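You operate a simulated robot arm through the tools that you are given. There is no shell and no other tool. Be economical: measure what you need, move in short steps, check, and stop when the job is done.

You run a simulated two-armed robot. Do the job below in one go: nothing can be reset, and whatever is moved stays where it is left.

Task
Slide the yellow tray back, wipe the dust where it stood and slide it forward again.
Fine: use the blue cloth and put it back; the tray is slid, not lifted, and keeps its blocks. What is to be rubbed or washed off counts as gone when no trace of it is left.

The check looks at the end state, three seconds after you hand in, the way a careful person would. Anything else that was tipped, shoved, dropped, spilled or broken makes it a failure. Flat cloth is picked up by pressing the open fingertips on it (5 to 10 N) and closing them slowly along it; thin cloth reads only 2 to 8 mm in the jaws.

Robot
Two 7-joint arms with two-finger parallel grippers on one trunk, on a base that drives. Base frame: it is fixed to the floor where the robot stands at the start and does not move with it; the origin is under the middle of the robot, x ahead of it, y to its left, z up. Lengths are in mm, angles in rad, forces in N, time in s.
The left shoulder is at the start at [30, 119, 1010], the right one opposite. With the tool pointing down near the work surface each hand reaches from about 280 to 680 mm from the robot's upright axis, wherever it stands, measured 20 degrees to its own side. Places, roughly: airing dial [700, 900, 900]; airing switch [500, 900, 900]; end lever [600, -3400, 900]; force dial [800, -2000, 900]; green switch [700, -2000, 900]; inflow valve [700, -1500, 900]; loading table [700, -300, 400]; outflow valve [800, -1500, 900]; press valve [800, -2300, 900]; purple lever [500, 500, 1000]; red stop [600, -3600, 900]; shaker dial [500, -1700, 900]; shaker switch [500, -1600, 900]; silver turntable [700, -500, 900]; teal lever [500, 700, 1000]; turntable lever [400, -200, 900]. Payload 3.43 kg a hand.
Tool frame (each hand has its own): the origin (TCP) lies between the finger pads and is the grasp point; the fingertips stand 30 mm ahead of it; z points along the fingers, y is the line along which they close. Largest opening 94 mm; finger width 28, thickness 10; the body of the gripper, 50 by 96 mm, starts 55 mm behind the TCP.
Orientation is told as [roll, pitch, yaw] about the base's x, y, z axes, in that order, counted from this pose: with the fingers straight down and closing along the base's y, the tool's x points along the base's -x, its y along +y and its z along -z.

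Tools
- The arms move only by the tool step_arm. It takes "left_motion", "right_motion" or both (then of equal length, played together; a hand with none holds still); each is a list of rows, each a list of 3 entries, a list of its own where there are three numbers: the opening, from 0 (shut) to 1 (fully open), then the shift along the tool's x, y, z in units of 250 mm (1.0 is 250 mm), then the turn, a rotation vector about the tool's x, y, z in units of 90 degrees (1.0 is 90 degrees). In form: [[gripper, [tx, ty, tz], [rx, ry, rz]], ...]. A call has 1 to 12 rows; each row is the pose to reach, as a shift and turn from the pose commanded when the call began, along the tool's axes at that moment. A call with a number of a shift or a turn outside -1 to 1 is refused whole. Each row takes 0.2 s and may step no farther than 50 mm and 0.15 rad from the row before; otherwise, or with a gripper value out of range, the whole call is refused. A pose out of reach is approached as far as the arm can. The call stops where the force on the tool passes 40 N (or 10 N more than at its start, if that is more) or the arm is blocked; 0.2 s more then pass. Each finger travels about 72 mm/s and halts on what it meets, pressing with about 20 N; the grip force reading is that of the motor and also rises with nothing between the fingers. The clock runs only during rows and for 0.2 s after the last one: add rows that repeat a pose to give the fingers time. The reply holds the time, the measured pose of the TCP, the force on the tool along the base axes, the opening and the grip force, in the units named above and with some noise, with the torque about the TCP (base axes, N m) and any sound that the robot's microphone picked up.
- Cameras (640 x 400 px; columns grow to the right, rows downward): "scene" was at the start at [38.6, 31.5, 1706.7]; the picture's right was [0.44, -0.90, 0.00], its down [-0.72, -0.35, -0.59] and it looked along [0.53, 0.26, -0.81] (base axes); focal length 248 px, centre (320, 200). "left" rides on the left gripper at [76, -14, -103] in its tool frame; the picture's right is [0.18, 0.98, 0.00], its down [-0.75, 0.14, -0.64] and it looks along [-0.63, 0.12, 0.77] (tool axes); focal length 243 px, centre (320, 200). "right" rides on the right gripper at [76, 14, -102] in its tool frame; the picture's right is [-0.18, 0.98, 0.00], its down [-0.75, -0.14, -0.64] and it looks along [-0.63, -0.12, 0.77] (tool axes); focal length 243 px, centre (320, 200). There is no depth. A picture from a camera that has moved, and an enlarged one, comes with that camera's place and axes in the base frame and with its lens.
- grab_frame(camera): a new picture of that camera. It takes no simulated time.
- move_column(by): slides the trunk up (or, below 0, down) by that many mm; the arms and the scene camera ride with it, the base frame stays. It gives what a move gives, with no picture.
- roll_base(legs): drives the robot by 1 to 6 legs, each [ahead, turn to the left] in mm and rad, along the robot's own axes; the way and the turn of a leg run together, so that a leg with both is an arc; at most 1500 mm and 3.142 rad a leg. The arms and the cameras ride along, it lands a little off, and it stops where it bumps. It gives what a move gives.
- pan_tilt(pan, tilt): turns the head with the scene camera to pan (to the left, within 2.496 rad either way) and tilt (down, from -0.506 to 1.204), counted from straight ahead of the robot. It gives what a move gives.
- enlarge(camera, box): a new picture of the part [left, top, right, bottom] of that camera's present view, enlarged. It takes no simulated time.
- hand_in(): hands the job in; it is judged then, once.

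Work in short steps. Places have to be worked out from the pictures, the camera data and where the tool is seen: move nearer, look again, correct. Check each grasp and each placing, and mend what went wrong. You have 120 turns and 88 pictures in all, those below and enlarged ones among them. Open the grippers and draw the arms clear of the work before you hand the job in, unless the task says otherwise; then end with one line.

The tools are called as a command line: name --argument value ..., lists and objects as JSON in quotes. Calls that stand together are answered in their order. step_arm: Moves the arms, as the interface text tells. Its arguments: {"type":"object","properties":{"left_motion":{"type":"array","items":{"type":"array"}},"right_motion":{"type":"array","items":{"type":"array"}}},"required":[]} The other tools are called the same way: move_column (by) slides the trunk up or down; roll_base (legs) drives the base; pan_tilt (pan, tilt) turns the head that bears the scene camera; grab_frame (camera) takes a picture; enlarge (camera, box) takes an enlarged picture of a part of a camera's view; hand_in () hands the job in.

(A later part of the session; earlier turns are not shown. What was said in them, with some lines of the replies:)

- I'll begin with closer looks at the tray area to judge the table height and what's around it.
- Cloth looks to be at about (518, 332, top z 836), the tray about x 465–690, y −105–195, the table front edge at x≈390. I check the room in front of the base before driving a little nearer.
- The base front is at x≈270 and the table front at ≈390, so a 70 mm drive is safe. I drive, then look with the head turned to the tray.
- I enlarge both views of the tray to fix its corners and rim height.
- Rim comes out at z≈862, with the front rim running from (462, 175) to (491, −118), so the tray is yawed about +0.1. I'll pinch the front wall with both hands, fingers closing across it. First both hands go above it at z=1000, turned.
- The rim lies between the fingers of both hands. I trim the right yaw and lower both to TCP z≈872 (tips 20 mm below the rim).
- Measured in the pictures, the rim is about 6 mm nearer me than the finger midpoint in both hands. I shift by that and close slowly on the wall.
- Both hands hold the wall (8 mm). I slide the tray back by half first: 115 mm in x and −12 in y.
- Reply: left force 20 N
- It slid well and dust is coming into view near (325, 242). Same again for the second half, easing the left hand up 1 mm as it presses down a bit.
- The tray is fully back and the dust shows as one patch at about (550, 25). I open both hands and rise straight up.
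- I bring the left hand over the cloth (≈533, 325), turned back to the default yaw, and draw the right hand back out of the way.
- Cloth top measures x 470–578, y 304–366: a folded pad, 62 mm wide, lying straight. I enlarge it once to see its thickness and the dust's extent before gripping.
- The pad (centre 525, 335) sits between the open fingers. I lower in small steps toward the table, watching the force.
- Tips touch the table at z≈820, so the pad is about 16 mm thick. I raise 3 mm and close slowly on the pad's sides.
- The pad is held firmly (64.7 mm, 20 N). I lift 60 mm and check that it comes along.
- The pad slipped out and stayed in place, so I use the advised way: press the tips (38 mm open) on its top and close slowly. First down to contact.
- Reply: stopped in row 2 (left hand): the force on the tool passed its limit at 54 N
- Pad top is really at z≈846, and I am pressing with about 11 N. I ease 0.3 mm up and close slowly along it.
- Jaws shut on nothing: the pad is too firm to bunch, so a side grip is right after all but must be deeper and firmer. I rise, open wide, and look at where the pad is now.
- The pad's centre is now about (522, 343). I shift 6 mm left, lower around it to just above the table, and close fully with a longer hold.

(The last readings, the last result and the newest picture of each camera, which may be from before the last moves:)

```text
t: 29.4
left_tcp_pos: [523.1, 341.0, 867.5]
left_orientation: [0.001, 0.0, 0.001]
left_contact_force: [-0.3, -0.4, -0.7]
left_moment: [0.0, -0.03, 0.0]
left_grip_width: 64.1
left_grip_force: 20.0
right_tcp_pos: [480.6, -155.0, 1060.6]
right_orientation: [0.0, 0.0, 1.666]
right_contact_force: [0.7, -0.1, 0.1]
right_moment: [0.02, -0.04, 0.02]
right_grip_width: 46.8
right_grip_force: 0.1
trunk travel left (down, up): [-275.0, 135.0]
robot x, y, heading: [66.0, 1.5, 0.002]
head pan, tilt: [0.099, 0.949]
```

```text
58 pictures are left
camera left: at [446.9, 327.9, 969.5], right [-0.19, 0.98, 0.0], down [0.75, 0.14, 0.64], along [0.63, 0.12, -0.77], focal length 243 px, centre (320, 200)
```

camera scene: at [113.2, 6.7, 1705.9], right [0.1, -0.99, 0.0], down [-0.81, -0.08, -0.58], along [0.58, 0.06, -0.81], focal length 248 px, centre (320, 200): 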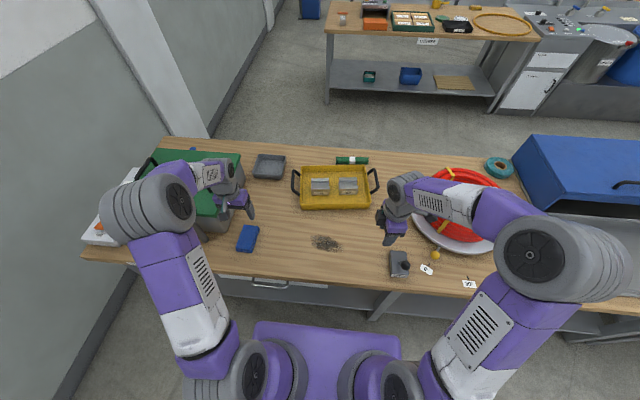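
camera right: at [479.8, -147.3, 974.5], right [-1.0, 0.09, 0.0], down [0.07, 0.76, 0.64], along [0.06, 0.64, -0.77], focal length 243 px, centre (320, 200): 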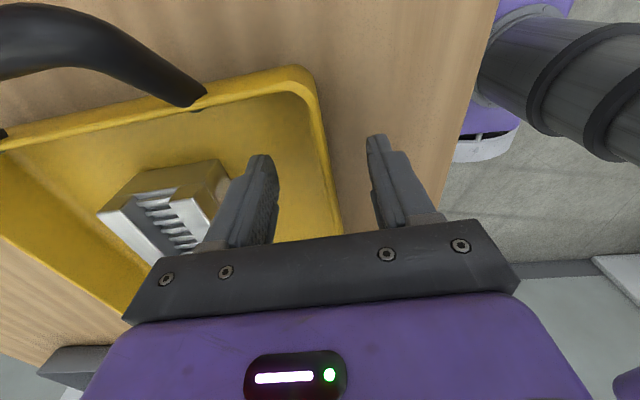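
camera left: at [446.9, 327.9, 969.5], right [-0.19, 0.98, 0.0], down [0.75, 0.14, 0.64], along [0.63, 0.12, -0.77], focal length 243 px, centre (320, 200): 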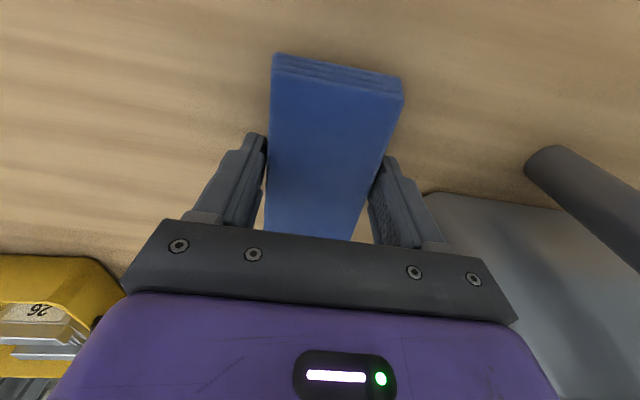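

Now it holds (64 mm at z 867, pad lifted with the hand). I lift on, carry it to y≈130 beside the dust, and move the right hand further right to clear room.

step_arm --left_motion '[[0, [0, 0, -0.08], [0, 0, 0]], [0, [0, -0.04, -0.14], [0, 0, 0]], [0, [0, -0.14, -0.14], [0, 0, 0]], [0, [0, -0.26, -0.14], [0, 0, 0]], [0, [0, -0.38, -0.14], [0, 0, 0]], [0, [0, -0.5, -0.14], [0, 0, 0]], [0, [0, -0.62, -0.14], [0, 0, 0]], [0, [0, -0.74, -0.14], [0, 0, 0]], [0, [0, -0.83, -0.14], [0, 0, 0]], [0, [0, -0.85, -0.14], [0, 0, 0]]]' --right_motion '[[0.5, [0.05, 0, 0], [0, 0, 0]], [0.5, [0.1, 0, 0], [0, 0, 0]], [0.5, [0.15, 0, 0], [0, 0, 0]], [0.5, [0.2, 0, 0], [0, 0, 0]], [0.5, [0.25, 0, 0], [0, 0, 0]], [0.5, [0.3, 0, 0], [0, 0, 0]], [0.5, [0.35, 0, 0], [0, 0, 0]], [0.5, [0.4, 0, 0], [0, 0, 0]], [0.5, [0.44, 0, 0], [0, 0, 0]], [0.5, [0.48, 0, 0], [0, 0, 0]]]'

grab_frame --camera "scene"

grab_frame --camera "left"

```text
t: 31.6
left_tcp_pos: [524.5, 129.9, 900.4]
left_orientation: [0.0, 0.003, 0.001]
left_contact_force: [0.2, 0.3, 0.4]
left_moment: [0.0, -0.01, 0.01]
left_grip_width: 64.0
left_grip_force: 20.1
right_tcp_pos: [491.8, -275.0, 1059.1]
right_orientation: [0.0, 0.0, 1.666]
right_contact_force: [0.2, -0.5, -0.1]
right_moment: [-0.03, -0.01, 0.02]
right_grip_width: 46.9
right_grip_force: 0.1
trunk travel left (down, up): [-275.0, 135.0]
robot x, y, heading: [67.2, -0.9, 0.004]
head pan, tilt: [0.099, 0.949]
```

```text
57 pictures are left
camera scene: at [114.8, 6.5, 1705.9], right [0.1, -0.99, 0.0], down [-0.81, -0.08, -0.58], along [0.58, 0.06, -0.81], focal length 248 px, centre (320, 200)
```

scene: 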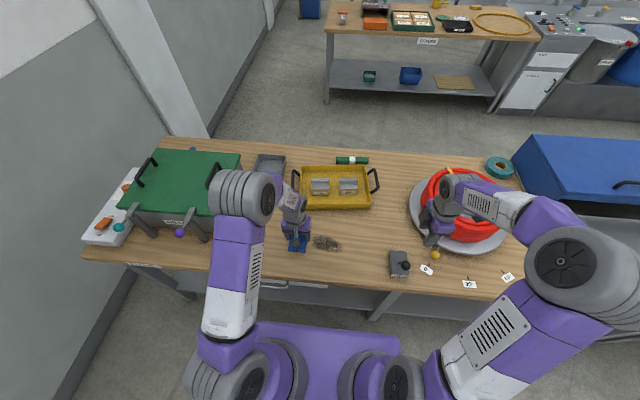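

```text
56 pictures are left
camera left: at [447.6, 115.3, 1001.9], right [-0.19, 0.98, 0.0], down [0.75, 0.14, 0.64], along [0.63, 0.12, -0.77], focal length 243 px, centre (320, 200)
```

left: 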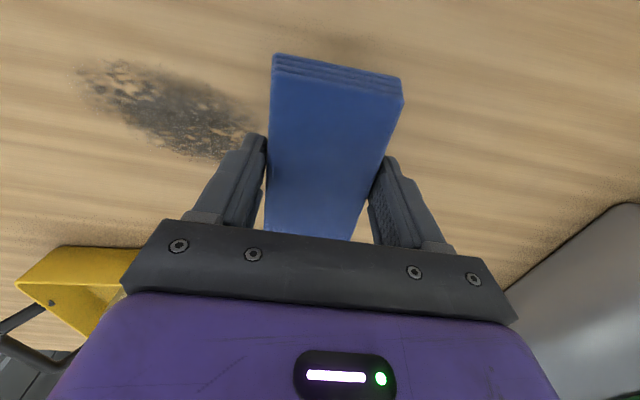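

The pad is at (524, 130) and the dust spans x 500–578, y −40–90. I lower to the table until light pressing force.

step_arm --left_motion '[[0, [-0.04, 0, 0.1], [0, 0, 0]], [0, [-0.04, 0, 0.17], [0, 0, 0]], [0, [-0.04, 0, 0.186], [0, 0, 0]], [0, [-0.04, 0, 0.192], [0, 0, 0]], [0, [-0.04, 0, 0.196], [0, 0, 0]]]'

```text
t: 32.8
left_tcp_pos: [535.3, 127.5, 853.2]
left_orientation: [0.0, 0.001, 0.0]
left_contact_force: [-2.8, -0.7, 13.1]
left_moment: [-0.03, 0.27, 0.02]
left_grip_width: 64.1
left_grip_force: 20.0
right_tcp_pos: [491.0, -275.2, 1061.3]
right_orientation: [-0.003, 0.0, 1.664]
right_contact_force: [0.2, -0.1, -0.3]
right_moment: [-0.01, -0.01, 0.01]
right_grip_width: 46.9
right_grip_force: 0.1
trunk travel left (down, up): [-275.0, 135.0]
robot x, y, heading: [69.7, 0.7, -0.001]
head pan, tilt: [0.099, 0.949]
```

Pressing with 13 N. I wipe across in −y by 195 mm.

step_arm --left_motion '[[0, [0, -0.05, 0], [0, 0, 0]], [0, [0, -0.12, 0], [0, 0, 0]], [0, [0, -0.19, 0], [0, 0, 0]], [0, [0, -0.26, 0], [0, 0, 0]], [0, [0, -0.33, 0], [0, 0, 0]], [0, [0, -0.4, 0], [0, 0, 0]], [0, [0, -0.47, 0], [0, 0, 0]], [0, [0, -0.54, 0], [0, 0, 0]], [0, [0, -0.61, 0], [0, 0, 0]], [0, [0, -0.68, 0], [0, 0, 0]], [0, [0, -0.74, 0], [0, 0, 0]], [0, [0, -0.78, 0], [0, 0, 0]]]'

grab_frame --camera "scene"

```text
t: 35.4
left_tcp_pos: [532.9, -64.9, 852.1]
left_orientation: [0.001, 0.0, 0.001]
left_contact_force: [-0.4, 0.8, 3.7]
left_moment: [0.08, 0.06, -0.02]
left_grip_width: 63.9
left_grip_force: 20.6
right_tcp_pos: [491.3, -275.8, 1059.9]
right_orientation: [0.0, 0.001, 1.665]
right_contact_force: [0.2, 0.4, -0.6]
right_moment: [0.0, -0.01, 0.01]
right_grip_width: 46.9
right_grip_force: 0.1
trunk travel left (down, up): [-275.0, 135.0]
robot x, y, heading: [72.4, -0.2, 0.0]
head pan, tilt: [0.099, 0.949]
```

```text
55 pictures are left
camera scene: at [114.4, 6.7, 1705.9], right [0.1, -0.99, 0.0], down [-0.81, -0.08, -0.58], along [0.58, 0.06, -0.81], focal length 248 px, centre (320, 200)
```

scene: 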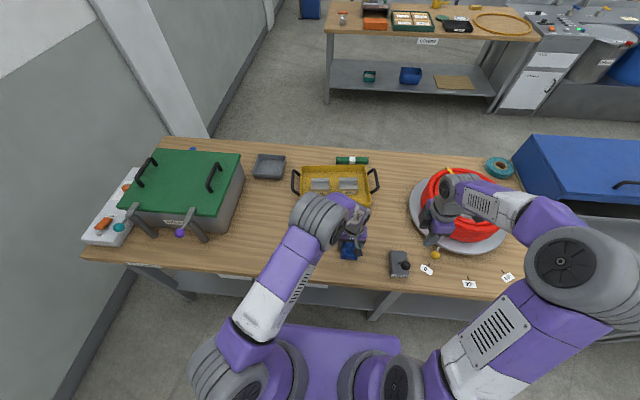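

Force fell to 3.7 N, so I press about 1 mm deeper and stroke back with x +15, for overlap at the far edge.

step_arm --left_motion '[[0, [-0.06, 0, 0.004], [0, 0, 0]], [0, [-0.06, 0.07, 0.004], [0, 0, 0]], [0, [-0.06, 0.14, 0.004], [0, 0, 0]], [0, [-0.06, 0.21, 0.004], [0, 0, 0]], [0, [-0.06, 0.28, 0.004], [0, 0, 0]], [0, [-0.06, 0.35, 0.004], [0, 0, 0]], [0, [-0.06, 0.42, 0.004], [0, 0, 0]], [0, [-0.06, 0.49, 0.004], [0, 0, 0]], [0, [-0.06, 0.56, 0.004], [0, 0, 0]], [0, [-0.06, 0.63, 0.004], [0, 0, 0]], [0, [-0.06, 0.7, 0.004], [0, 0, 0]], [0, [-0.06, 0.78, 0.004], [0, 0, 0]]]'

grab_frame --camera "left"

enlarge --camera "scene" --box '[220, 190, 380, 290]'

```text
t: 38.0
left_tcp_pos: [548.8, 129.6, 852.0]
left_orientation: [0.001, 0.0, 0.001]
left_contact_force: [0.1, -6.0, 18.6]
left_moment: [-0.31, -0.21, 0.02]
left_grip_width: 64.1
left_grip_force: 19.2
right_tcp_pos: [491.0, -275.3, 1060.3]
right_orientation: [-0.002, 0.0, 1.666]
right_contact_force: [0.3, 0.3, -0.6]
right_moment: [0.03, 0.02, 0.02]
right_grip_width: 47.0
right_grip_force: 0.0
trunk travel left (down, up): [-275.0, 135.0]
robot x, y, heading: [69.4, -0.4, -0.001]
head pan, tilt: [0.099, 0.949]
```

```text
54 pictures are left
camera left: at [471.1, 115.6, 955.0], right [-0.19, 0.98, 0.0], down [0.75, 0.14, 0.64], along [0.63, 0.12, -0.77], focal length 243 px, centre (320, 200)
```

left: 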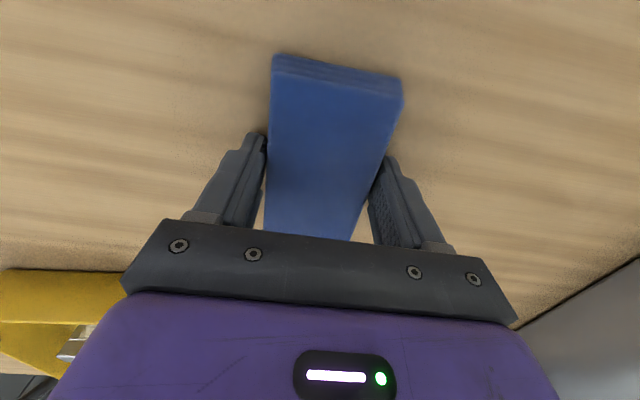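

```text
4.00 times, centred on (300, 240) of scene
camera zoom: at [113.0, 5.7, 1705.9], right [0.1, -0.99, 0.0], down [-0.81, -0.08, -0.58], along [0.58, 0.06, -0.81], focal length 991 px, centre (400, 40)
```

zoom: 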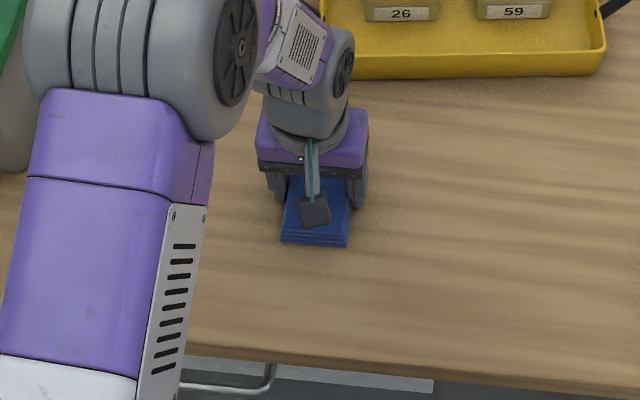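

The dust looks gone. For certainty I do one more pass there and back, at x≈560 and then x≈520.

step_arm --left_motion '[[0, [-0.05, 0, 0], [0, 0, 0]], [0, [-0.05, -0.08, 0], [0, 0, 0]], [0, [-0.05, -0.16, 0], [0, 0, 0]], [0, [-0.05, -0.24, 0.001], [0, 0, 0]], [0, [-0.05, -0.32, 0.001], [0, 0, 0]], [0, [-0.05, -0.4, 0.002], [0, 0, 0]], [0, [-0.05, -0.48, 0.002], [0, 0, 0]], [0, [-0.05, -0.56, 0.003], [0, 0, 0]], [0, [-0.05, -0.64, 0.003], [0, 0, 0]], [0, [-0.05, -0.72, 0.003], [0, 0, 0]], [0, [-0.05, -0.79, 0.003], [0, 0, 0]]]'

step_arm --left_motion '[[0, [0.16, 0, 0], [0, 0, 0]], [0, [0.16, 0.08, 0], [0, 0, 0]], [0, [0.16, 0.16, 0], [0, 0, 0]], [0, [0.16, 0.24, 0], [0, 0, 0]], [0, [0.16, 0.32, 0], [0, 0, 0]], [0, [0.16, 0.4, 0], [0, 0, 0]], [0, [0.16, 0.48, -0.001], [0, 0, 0]], [0, [0.16, 0.56, -0.002], [0, 0, 0]], [0, [0.16, 0.64, -0.003], [0, 0, 0]], [0, [0.16, 0.72, -0.003], [0, 0, 0]], [0, [0.16, 0.79, -0.003], [0, 0, 0]]]'

```text
t: 38.6
left_tcp_pos: [562.6, 120.1, 852.4]
left_orientation: [0.008, -0.003, 0.004]
left_contact_force: [-4.0, 2.7, 16.0]
left_moment: [-0.42, 0.32, -0.27]
left_grip_width: 64.1
left_grip_force: 19.6
right_tcp_pos: [491.4, -274.5, 1060.6]
right_orientation: [-0.001, 0.001, 1.669]
right_contact_force: [0.4, -0.2, 0.4]
right_moment: [0.06, -0.01, 0.0]
right_grip_width: 47.6
right_grip_force: 0.1
trunk travel left (down, up): [-275.0, 135.0]
robot x, y, heading: [70.9, -2.1, 0.002]
head pan, tilt: [0.099, 0.949]
stopped in row 3 (left hand): the force on the tool passed its limit at 42 N (the readings are from after the stop); the commanded pose is now the measured one
```

```text
t: 41.0
left_tcp_pos: [522.4, 319.4, 854.2]
left_orientation: [0.006, 0.002, 0.004]
left_contact_force: [0.1, 0.1, -1.0]
left_moment: [-0.04, 0.0, -0.04]
left_grip_width: 64.1
left_grip_force: 20.2
right_tcp_pos: [492.9, -273.6, 1060.5]
right_orientation: [-0.001, 0.0, 1.668]
right_contact_force: [0.1, 0.1, -0.3]
right_moment: [-0.02, 0.0, 0.0]
right_grip_width: 46.6
right_grip_force: 0.1
trunk travel left (down, up): [-275.0, 135.0]
robot x, y, heading: [68.8, -1.7, 0.0]
head pan, tilt: [0.099, 0.949]
```

The first stroke stopped on its force limit, so the return stroke carried the pad on to (522, 319), which did no harm and is close to its home. I inspect the wiped spot before deciding on more passes.

enlarge --camera "scene" --box '[280, 200, 380, 275]'

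grab_frame --camera "scene"

```text
5.33 times, centred on (330, 238) of scene
camera zoom: at [114.5, 7.3, 1705.8], right [0.1, -0.99, 0.0], down [-0.81, -0.08, -0.58], along [0.58, 0.06, -0.81], focal length 1322 px, centre (267, 0)
```

zoom: 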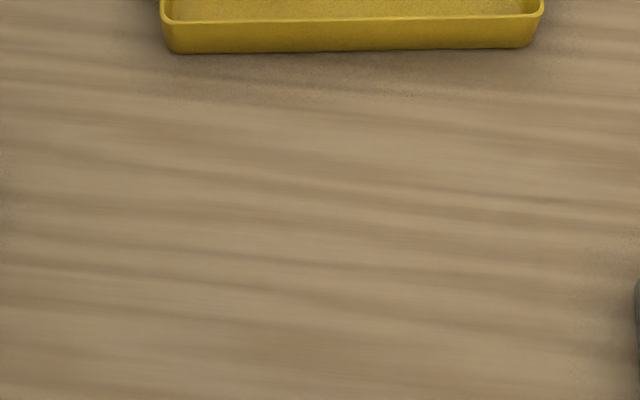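

```text
51 pictures are left
camera scene: at [114.5, 7.3, 1705.8], right [0.1, -0.99, 0.0], down [-0.81, -0.08, -0.58], along [0.58, 0.06, -0.81], focal length 248 px, centre (320, 200)
```

scene: 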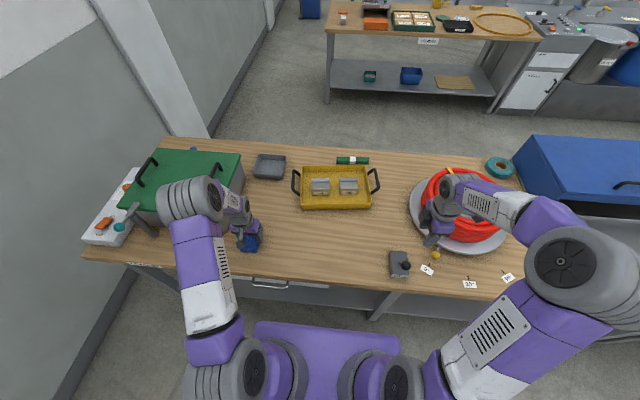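

The spot is clean. I slide the pad the last 16 mm to its original place (525, 336), set it down, open and rise.

step_arm --left_motion '[[0, [-0.004, 0.03, -0.008], [0, 0, 0]], [0, [-0.008, 0.066, -0.008], [0, 0, 0]], [0, [-0.008, 0.066, 0.002], [0, 0, 0]], [0.72, [-0.008, 0.066, 0.002], [0, 0, 0]], [0.8, [-0.008, 0.066, 0.002], [0, 0, 0]], [0.92, [-0.008, 0.066, 0.002], [0, 0, 0]], [0.92, [-0.008, 0.066, -0.1], [0, 0, 0]], [0.92, [-0.008, 0.066, -0.26], [0, 0, 0]], [0.92, [-0.008, 0.066, -0.44], [0, 0, 0]], [0.92, [-0.008, 0.066, -0.6], [0, 0, 0]]]'

grab_frame --camera "left"

enlarge --camera "scene" --box '[225, 185, 415, 285]'

```text
t: 43.2
left_tcp_pos: [524.2, 331.1, 1006.8]
left_orientation: [0.007, 0.002, 0.003]
left_contact_force: [0.4, 0.2, -0.1]
left_moment: [-0.02, -0.05, -0.01]
left_grip_width: 86.5
left_grip_force: 0.1
right_tcp_pos: [491.5, -273.7, 1059.1]
right_orientation: [0.0, 0.0, 1.665]
right_contact_force: [-0.1, -0.9, 0.3]
right_moment: [0.03, -0.04, -0.01]
right_grip_width: 47.0
right_grip_force: 0.1
trunk travel left (down, up): [-275.0, 135.0]
robot x, y, heading: [69.8, 1.8, -0.0]
head pan, tilt: [0.099, 0.949]
```

```text
50 pictures are left
camera left: at [448.9, 316.3, 1109.4], right [-0.19, 0.98, 0.01], down [0.75, 0.14, 0.64], along [0.63, 0.13, -0.77], focal length 243 px, centre (320, 200)
```

left: 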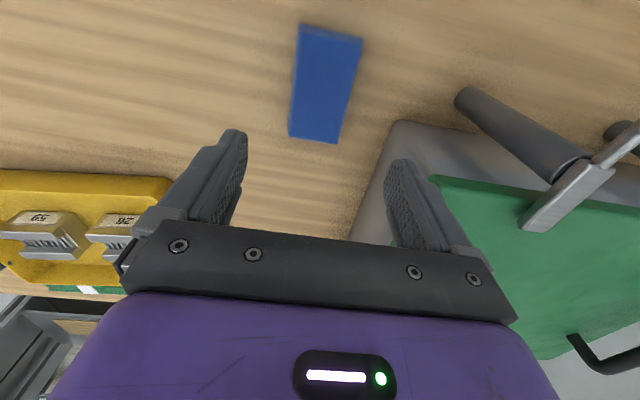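

```text
3.37 times, centred on (320, 235) of scene
camera zoom: at [113.9, 6.4, 1705.9], right [0.1, -0.99, 0.0], down [-0.81, -0.08, -0.58], along [0.58, 0.06, -0.81], focal length 835 px, centre (320, 82)
```

zoom: 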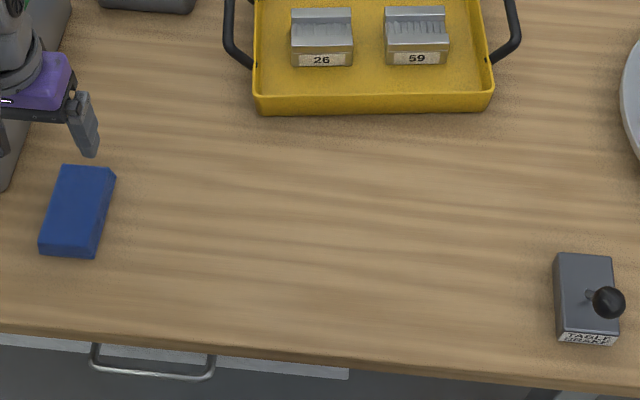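

The cloth is back where it was within a few mm. Now both hands return above the tray's front wall at its present place.

step_arm --left_motion '[[0.9, [-0.059, -0.084, 0], [0, 0, 0.085]], [0.8, [-0.119, -0.168, 0], [0, 0, 0.17]], [0.7, [-0.178, -0.252, 0], [0, 0, 0.255]], [0.6, [-0.237, -0.336, 0], [0, 0, 0.34]], [0.5, [-0.296, -0.42, 0], [0, 0, 0.425]], [0.5, [-0.356, -0.504, 0], [0, 0, 0.51]], [0.5, [-0.415, -0.588, 0], [0, 0, 0.595]], [0.5, [-0.474, -0.672, 0], [0, 0, 0.68]], [0.5, [-0.533, -0.756, 0], [0, 0, 0.765]], [0.5, [-0.593, -0.84, 0], [0, 0, 0.85]], [0.5, [-0.652, -0.924, 0], [0, 0, 0.937]]]' --right_motion '[[0.5, [-0.057, -0.085, 0.018], [0, 0, 0]], [0.5, [-0.113, -0.171, 0.036], [0, 0, 0]], [0.5, [-0.17, -0.256, 0.055], [0, 0, 0]], [0.5, [-0.227, -0.342, 0.073], [0, 0, 0]], [0.5, [-0.284, -0.427, 0.09], [0, 0, 0]], [0.5, [-0.34, -0.513, 0.11], [0, 0, 0]], [0.5, [-0.397, -0.598, 0.127], [0, 0, 0]], [0.5, [-0.454, -0.684, 0.145], [0, 0, 0]], [0.5, [-0.51, -0.769, 0.164], [0, 0, 0]], [0.5, [-0.567, -0.855, 0.182], [0, 0, 0]], [0.5, [-0.624, -0.94, 0.2], [0, 0, 0]]]'

grab_frame --camera "left"

grab_frame --camera "right"

```text
t: 45.6
left_tcp_pos: [690.0, 103.7, 1001.4]
left_orientation: [0.003, 0.007, -1.469]
left_contact_force: [0.3, -0.4, 0.5]
left_moment: [0.04, 0.0, 0.0]
left_grip_width: 46.9
left_grip_force: 0.1
right_tcp_pos: [713.2, -94.7, 1009.3]
right_orientation: [0.003, 0.0, 1.667]
right_contact_force: [-0.4, 0.0, 1.1]
right_moment: [-0.01, 0.0, 0.01]
right_grip_width: 47.0
right_grip_force: 0.0
trunk travel left (down, up): [-275.0, 135.0]
robot x, y, heading: [70.0, -0.0, 0.004]
head pan, tilt: [0.099, 0.949]
```

```text
48 pictures are left
camera left: at [667.8, 178.2, 1104.7], right [0.96, 0.28, 0.0], down [0.22, -0.74, 0.64], along [0.18, -0.61, -0.77], focal length 243 px, centre (320, 200)
```

left: 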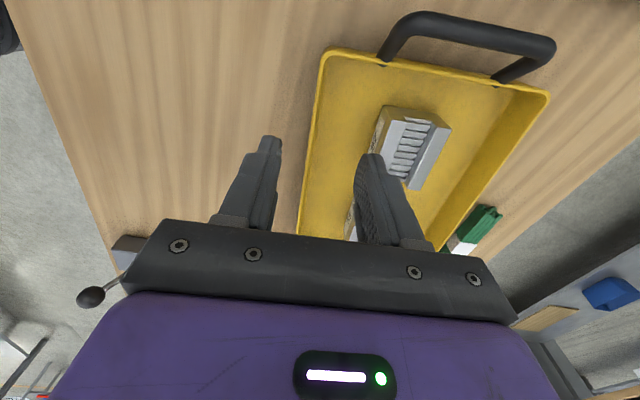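

```text
47 pictures are left
camera right: at [705.3, -172.4, 1111.3], right [-1.0, 0.09, 0.0], down [0.07, 0.76, 0.64], along [0.06, 0.64, -0.77], focal length 243 px, centre (320, 200)
```

right: 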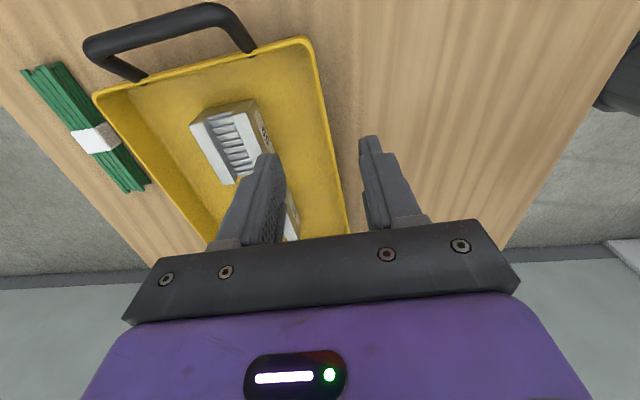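

The fingers straddle the rim. I shift 2–3 mm toward me, lower to z≈870 and close on the wall.

step_arm --left_motion '[[0.5, [0, -0.014, 0.17], [0, 0, 0]], [0.5, [0, -0.014, 0.34], [0, 0, 0]], [0.5, [0, -0.014, 0.48], [0, 0, 0]], [0.5, [0, -0.014, 0.522], [0, 0, 0]], [0.4, [0, -0.014, 0.522], [0, 0, 0]], [0.3, [0, -0.014, 0.522], [0, 0, 0]], [0.2, [0, -0.014, 0.522], [0, 0, 0]], [0.1, [0, -0.014, 0.522], [0, 0, 0]], [0.0, [0, -0.014, 0.522], [0, 0, 0]], [0.0, [0, -0.014, 0.522], [0, 0, 0]], [0.0, [0, -0.014, 0.522], [0, 0, 0]]]' --right_motion '[[0.5, [0, 0.01, 0.18], [0, 0, 0]], [0.5, [0, 0.01, 0.36], [0, 0, 0]], [0.5, [0, 0.01, 0.51], [0, 0, 0]], [0.5, [0, 0.01, 0.555], [0, 0, 0]], [0.4, [0, 0.01, 0.555], [0, 0, 0]], [0.3, [0, 0.01, 0.555], [0, 0, 0]], [0.2, [0, 0.01, 0.555], [0, 0, 0]], [0.1, [0, 0.01, 0.555], [0, 0, 0]], [0.0, [0, 0.01, 0.555], [0, 0, 0]], [0.0, [0, 0.01, 0.555], [0, 0, 0]], [0.0, [0, 0.01, 0.555], [0, 0, 0]]]'

```text
t: 48.0
left_tcp_pos: [684.6, 100.1, 875.3]
left_orientation: [0.004, 0.008, -1.467]
left_contact_force: [4.1, 0.9, 11.2]
left_moment: [0.03, -0.53, 0.38]
left_grip_width: 4.6
left_grip_force: 19.3
right_tcp_pos: [706.9, -97.5, 871.3]
right_orientation: [0.0, -0.001, 1.666]
right_contact_force: [-0.2, 0.7, -0.1]
right_moment: [-0.13, -0.01, 0.44]
right_grip_width: 8.3
right_grip_force: 20.3
trunk travel left (down, up): [-275.0, 135.0]
robot x, y, heading: [69.9, 0.4, 0.004]
head pan, tilt: [0.099, 0.949]
```

The left hand reads 4.6 mm instead of 8 and sits 4 mm high; something is off there, so I look.

enlarge --camera "left" --box '[220, 60, 480, 260]'

enlarge --camera "scene" --box '[270, 140, 400, 230]'

```text
2.00 times, centred on (350, 160) of left
camera zoom: at [662.4, 175.2, 977.7], right [0.96, 0.29, 0.01], down [0.22, -0.74, 0.64], along [0.19, -0.61, -0.77], focal length 485 px, centre (260, 280)
```

zoom: 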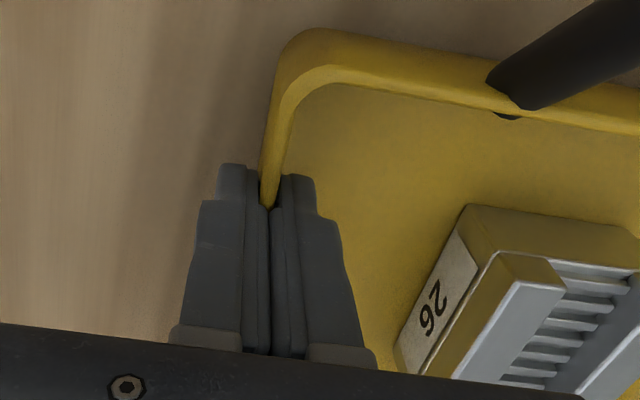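

```text
4.44 times, centred on (335, 185) of scene
camera zoom: at [114.0, 7.0, 1706.0], right [0.1, -0.99, 0.0], down [-0.81, -0.08, -0.58], along [0.58, 0.06, -0.81], focal length 1102 px, centre (253, 267)
```

zoom: 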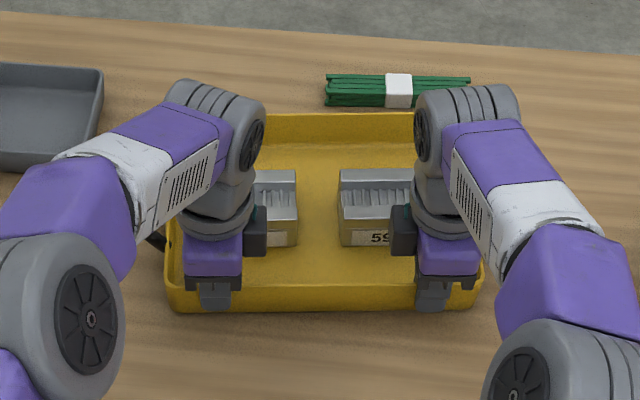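

The left jaws hold the wall only by their tips. I open the left hand a little, lower it 5 mm and close again, the right keeping hold.

step_arm --left_motion '[[0.2, [0, 0, 0], [0, 0, 0]], [0.3, [0, 0, 0], [0, 0, 0]], [0.3, [0, 0.004, 0], [0, 0, 0]], [0.2, [0, 0.004, 0.004], [0, 0, 0]], [0.1, [0, 0.004, 0.004], [0, 0, 0]], [0.0, [0, 0.004, 0.004], [0, 0, 0]], [0.0, [0, 0.004, 0.004], [0, 0, 0]], [0.0, [0, 0.004, 0.004], [0, 0, 0]]]'

```text
t: 49.8
left_tcp_pos: [684.9, 102.9, 872.1]
left_orientation: [0.002, 0.007, -1.466]
left_contact_force: [0.2, -0.7, -0.1]
left_moment: [-0.07, -0.02, 0.37]
left_grip_width: 8.8
left_grip_force: 20.1
right_tcp_pos: [709.1, -97.5, 872.1]
right_orientation: [0.001, 0.0, 1.668]
right_contact_force: [-2.9, 0.4, 0.7]
right_moment: [0.0, 0.01, 0.47]
right_grip_width: 8.2
right_grip_force: 20.1
trunk travel left (down, up): [-275.0, 135.0]
robot x, y, heading: [68.3, 1.4, 0.001]
head pan, tilt: [0.099, 0.949]
```

Both hands hold again (8–9 mm). I slide the tray forward by the first half and check the forces.

step_arm --left_motion '[[0, [0.004, -0.02, 0], [0, 0, 0]], [0, [0.012, -0.055, 0], [0, 0, 0]], [0, [0.02, -0.095, 0], [0, 0, 0]], [0, [0.029, -0.138, 0], [0, 0, 0]], [0, [0.039, -0.182, 0], [0, 0, 0]], [0, [0.048, -0.226, 0], [0, 0, 0]], [0, [0.057, -0.27, 0], [0, 0, 0]], [0, [0.067, -0.315, 0], [0, 0, 0]], [0, [0.076, -0.36, 0], [0, 0, 0]], [0, [0.085, -0.4, 0], [0, 0, 0]], [0, [0.092, -0.435, 0], [0, 0, 0]], [0, [0.096, -0.449, 0], [0, 0, 0]]]' --right_motion '[[0, [-0.004, 0.02, 0], [0, 0, 0]], [0, [-0.012, 0.055, 0], [0, 0, 0]], [0, [-0.02, 0.095, 0], [0, 0, 0]], [0, [-0.029, 0.138, 0], [0, 0, 0]], [0, [-0.038, 0.182, 0], [0, 0, 0]], [0, [-0.047, 0.226, 0], [0, 0, 0]], [0, [-0.056, 0.27, 0], [0, 0, 0]], [0, [-0.065, 0.315, 0], [0, 0, 0]], [0, [-0.075, 0.36, 0], [0, 0, 0]], [0, [-0.083, 0.4, 0], [0, 0, 0]], [0, [-0.09, 0.435, 0], [0, 0, 0]], [0, [-0.094, 0.449, 0], [0, 0, 0]]]'

grab_frame --camera "scene"

```text
t: 52.4
left_tcp_pos: [570.8, 115.9, 870.3]
left_orientation: [0.004, 0.007, -1.466]
left_contact_force: [9.3, 6.0, 10.8]
left_moment: [0.11, -0.01, 0.46]
left_grip_width: 8.4
left_grip_force: 19.9
right_tcp_pos: [595.9, -84.0, 871.6]
right_orientation: [-0.001, 0.001, 1.667]
right_contact_force: [3.1, -9.6, 13.9]
right_moment: [-0.34, -0.04, 0.44]
right_grip_width: 8.9
right_grip_force: 20.2
trunk travel left (down, up): [-275.0, 135.0]
robot x, y, heading: [67.1, 3.0, 0.001]
head pan, tilt: [0.099, 0.949]
```

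```text
44 pictures are left
camera scene: at [113.9, 6.5, 1706.0], right [0.1, -0.99, 0.0], down [-0.81, -0.08, -0.58], along [0.58, 0.06, -0.81], focal length 248 px, centre (320, 200)
```

scene: 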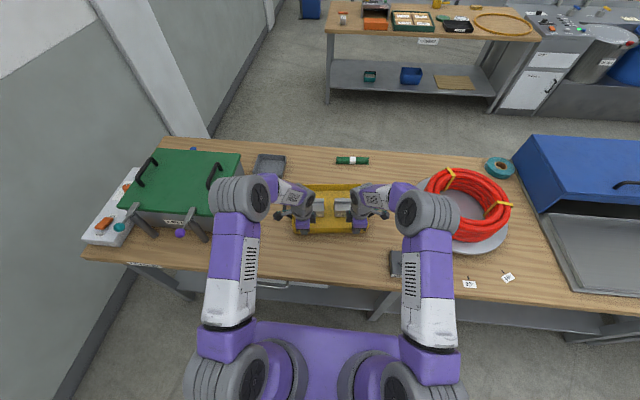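

Going well. I finish the second half, easing both hands up 0.5 mm.

step_arm --left_motion '[[0, [0.004, -0.02, -0.002], [0, 0, 0]], [0, [0.012, -0.055, -0.002], [0, 0, 0]], [0, [0.02, -0.095, -0.002], [0, 0, 0]], [0, [0.029, -0.138, -0.002], [0, 0, 0]], [0, [0.039, -0.182, -0.002], [0, 0, 0]], [0, [0.048, -0.226, -0.002], [0, 0, 0]], [0, [0.057, -0.27, -0.002], [0, 0, 0]], [0, [0.067, -0.315, -0.002], [0, 0, 0]], [0, [0.076, -0.355, -0.002], [0, 0, 0]], [0, [0.085, -0.395, -0.002], [0, 0, 0]], [0, [0.092, -0.43, -0.002], [0, 0, 0]], [0, [0.095, -0.444, -0.002], [0, 0, 0]]]' --right_motion '[[0, [-0.004, 0.02, -0.002], [0, 0, 0]], [0, [-0.012, 0.055, -0.002], [0, 0, 0]], [0, [-0.02, 0.095, -0.002], [0, 0, 0]], [0, [-0.029, 0.138, -0.002], [0, 0, 0]], [0, [-0.038, 0.182, -0.002], [0, 0, 0]], [0, [-0.047, 0.226, -0.002], [0, 0, 0]], [0, [-0.056, 0.27, -0.002], [0, 0, 0]], [0, [-0.065, 0.315, -0.002], [0, 0, 0]], [0, [-0.075, 0.36, -0.002], [0, 0, 0]], [0, [-0.083, 0.4, -0.002], [0, 0, 0]], [0, [-0.09, 0.435, -0.002], [0, 0, 0]], [0, [-0.094, 0.452, -0.002], [0, 0, 0]]]'

enlarge --camera "scene" --box '[225, 185, 415, 285]'

```text
t: 55.0
left_tcp_pos: [459.3, 126.9, 869.2]
left_orientation: [-0.003, 0.008, -1.468]
left_contact_force: [2.1, 12.2, 0.2]
left_moment: [0.43, 0.03, 0.12]
left_grip_width: 8.4
left_grip_force: 19.6
right_tcp_pos: [480.5, -71.5, 872.3]
right_orientation: [-0.001, -0.001, 1.668]
right_contact_force: [-1.0, -12.2, -5.2]
right_moment: [-0.25, -0.04, 0.3]
right_grip_width: 8.4
right_grip_force: 20.1
trunk travel left (down, up): [-275.0, 135.0]
robot x, y, heading: [68.6, 1.4, -0.002]
head pan, tilt: [0.099, 0.949]
```

```text
3.37 times, centred on (320, 235) of scene
camera zoom: at [115.3, 6.8, 1705.8], right [0.1, -0.99, 0.0], down [-0.81, -0.08, -0.58], along [0.58, 0.06, -0.81], focal length 835 px, centre (320, 82)
```

zoom: 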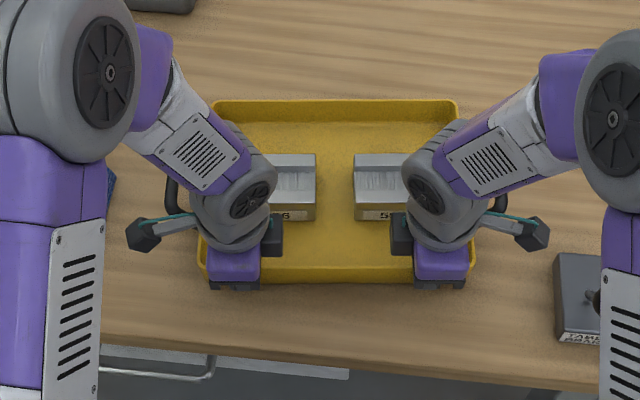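

The hands read their original grip spots again. I release, rise and compare the tray with the first picture.

step_arm --left_motion '[[0.15, [0, 0, 0], [0, 0, 0]], [0.3, [0, 0, 0], [0, 0, 0]], [0.45, [0, 0, 0], [0, 0, 0]], [0.5, [0, 0, -0.05], [0, 0, 0]], [0.5, [0, 0, -0.2], [0, 0, 0]], [0.5, [0, 0, -0.38], [0, 0, 0]], [0.5, [0, 0, -0.56], [0, 0, 0]], [0.5, [0, -0.15, -0.7], [0, 0, 0]], [0.5, [0.1, -0.28, -0.8], [0, 0, 0]]]' --right_motion '[[0.15, [0, 0, 0], [0, 0, 0]], [0.3, [0, 0, 0], [0, 0, 0]], [0.45, [0, 0, 0], [0, 0, 0]], [0.5, [0, 0, -0.05], [0, 0, 0]], [0.5, [0, 0, -0.2], [0, 0, 0]], [0.5, [0, 0, -0.38], [0, 0, 0]], [0.5, [0, 0, -0.56], [0, 0, 0]], [0.5, [0, 0.15, -0.7], [0, 0, 0]], [0.5, [0.1, 0.28, -0.8], [0, 0, 0]]]'

enlarge --camera "scene" --box '[225, 185, 415, 285]'

grab_frame --camera "scene"

```text
refused: row 8 steps farther than a row can; nothing moved
```

```text
3.37 times, centred on (320, 235) of scene
camera zoom: at [115.3, 6.8, 1705.8], right [0.1, -0.99, 0.0], down [-0.81, -0.08, -0.58], along [0.58, 0.06, -0.81], focal length 835 px, centre (320, 82)
```

zoom: 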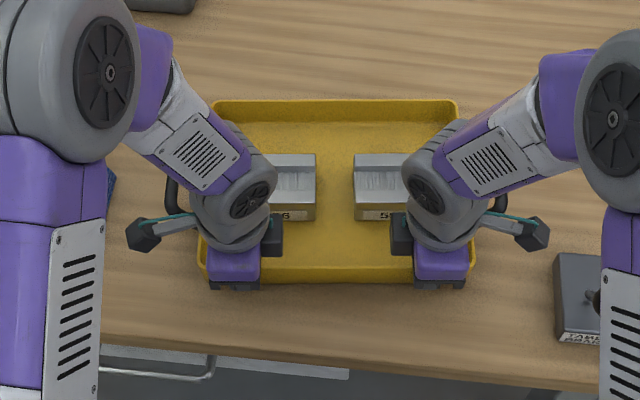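

```text
41 pictures are left
camera scene: at [115.3, 6.8, 1705.8], right [0.1, -0.99, 0.0], down [-0.81, -0.08, -0.58], along [0.58, 0.06, -0.81], focal length 248 px, centre (320, 200)
```

scene: 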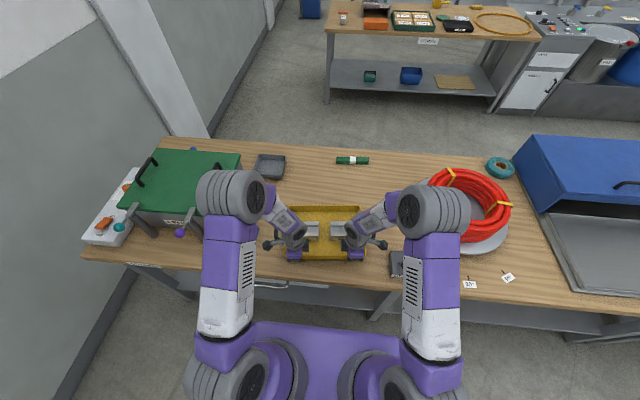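

The call was refused for too long a step; I repeat it with smaller steps, opening, rising and moving both hands apart.

step_arm --left_motion '[[0.15, [0, 0, 0], [0, 0, 0]], [0.3, [0, 0, 0], [0, 0, 0]], [0.45, [0, 0, 0], [0, 0, 0]], [0.5, [0, 0, -0.05], [0, 0, 0]], [0.5, [0, 0, -0.2], [0, 0, 0]], [0.5, [0, 0, -0.38], [0, 0, 0]], [0.5, [0, 0, -0.56], [0, 0, 0]], [0.5, [0.1, 0, -0.7], [0, 0, 0]], [0.5, [0.22, 0, -0.8], [0, 0, 0]], [0.5, [0.36, 0, -0.85], [0, 0, 0]]]' --right_motion '[[0.15, [0, 0, 0], [0, 0, 0]], [0.3, [0, 0, 0], [0, 0, 0]], [0.45, [0, 0, 0], [0, 0, 0]], [0.5, [0, 0, -0.05], [0, 0, 0]], [0.5, [0, 0, -0.2], [0, 0, 0]], [0.5, [0, 0, -0.38], [0, 0, 0]], [0.5, [0, 0, -0.56], [0, 0, 0]], [0.5, [0.14, 0, -0.66], [0, 0, 0]], [0.5, [0.3, 0, -0.7], [0, 0, 0]], [0.5, [0.46, 0, -0.7], [0, 0, 0]]]'

enlarge --camera "scene" --box '[225, 185, 415, 285]'

grab_frame --camera "scene"

```text
t: 57.2
left_tcp_pos: [450.8, 216.9, 1082.5]
left_orientation: [-0.001, 0.007, -1.468]
left_contact_force: [-0.4, -0.2, -0.2]
left_moment: [-0.01, -0.02, 0.01]
left_grip_width: 46.8
left_grip_force: 0.0
right_tcp_pos: [488.4, -186.5, 1044.6]
right_orientation: [0.0, 0.0, 1.669]
right_contact_force: [0.1, 0.4, 0.5]
right_moment: [0.0, -0.02, -0.01]
right_grip_width: 46.7
right_grip_force: 0.0
trunk travel left (down, up): [-275.0, 135.0]
robot x, y, heading: [72.3, -1.4, 0.002]
head pan, tilt: [0.099, 0.949]
```

```text
3.37 times, centred on (320, 235) of scene
camera zoom: at [114.2, 6.8, 1705.9], right [0.1, -0.99, 0.0], down [-0.81, -0.08, -0.58], along [0.58, 0.06, -0.81], focal length 835 px, centre (320, 82)
```

zoom: 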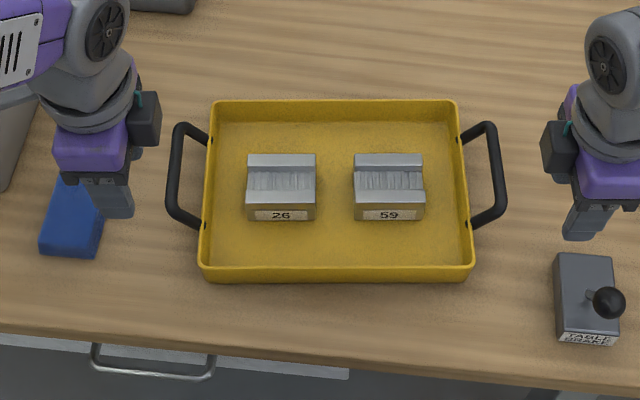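

```text
39 pictures are left
camera scene: at [114.2, 6.8, 1705.9], right [0.1, -0.99, 0.0], down [-0.81, -0.08, -0.58], along [0.58, 0.06, -0.81], focal length 248 px, centre (320, 200)
```

scene: 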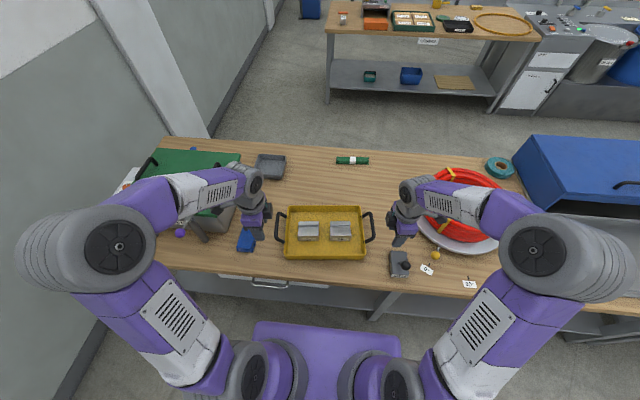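

The tray is back within about 2 mm of its first place, blocks unmoved, cloth home, and nothing else has shifted. I open the grippers fully, raise the hands a bit more, and hand in.

step_arm --left_motion '[[1, [0, 0, -0.1], [0, 0, 0]], [1, [0, 0, -0.2], [0, 0, 0]], [1, [0, 0, -0.2], [0, 0, 0]]]' --right_motion '[[1, [0, 0, -0.1], [0, 0, 0]], [1, [0, 0, -0.2], [0, 0, 0]], [1, [0, 0, -0.2], [0, 0, 0]]]'

hand_in

```text
t: 58.0
left_tcp_pos: [450.1, 215.3, 1133.2]
left_orientation: [-0.002, 0.008, -1.466]
left_contact_force: [-0.2, 0.3, 0.3]
left_moment: [0.01, 0.01, 0.01]
left_grip_width: 93.9
left_grip_force: 0.1
right_tcp_pos: [487.1, -185.6, 1096.4]
right_orientation: [0.0, 0.0, 1.667]
right_contact_force: [-0.5, -0.5, 0.4]
right_moment: [0.01, -0.01, 0.01]
right_grip_width: 94.1
right_grip_force: 0.2
trunk travel left (down, up): [-275.0, 135.0]
robot x, y, heading: [68.8, 0.4, -0.0]
head pan, tilt: [0.099, 0.949]
```

```text
The job is handed in.
```

I slid the tray back, wiped the dust off with the blue cloth until none showed, slid the tray forward again to within about 2–3 mm of its place with both blocks in it, and put the cloth back within a few mm of where it lay.
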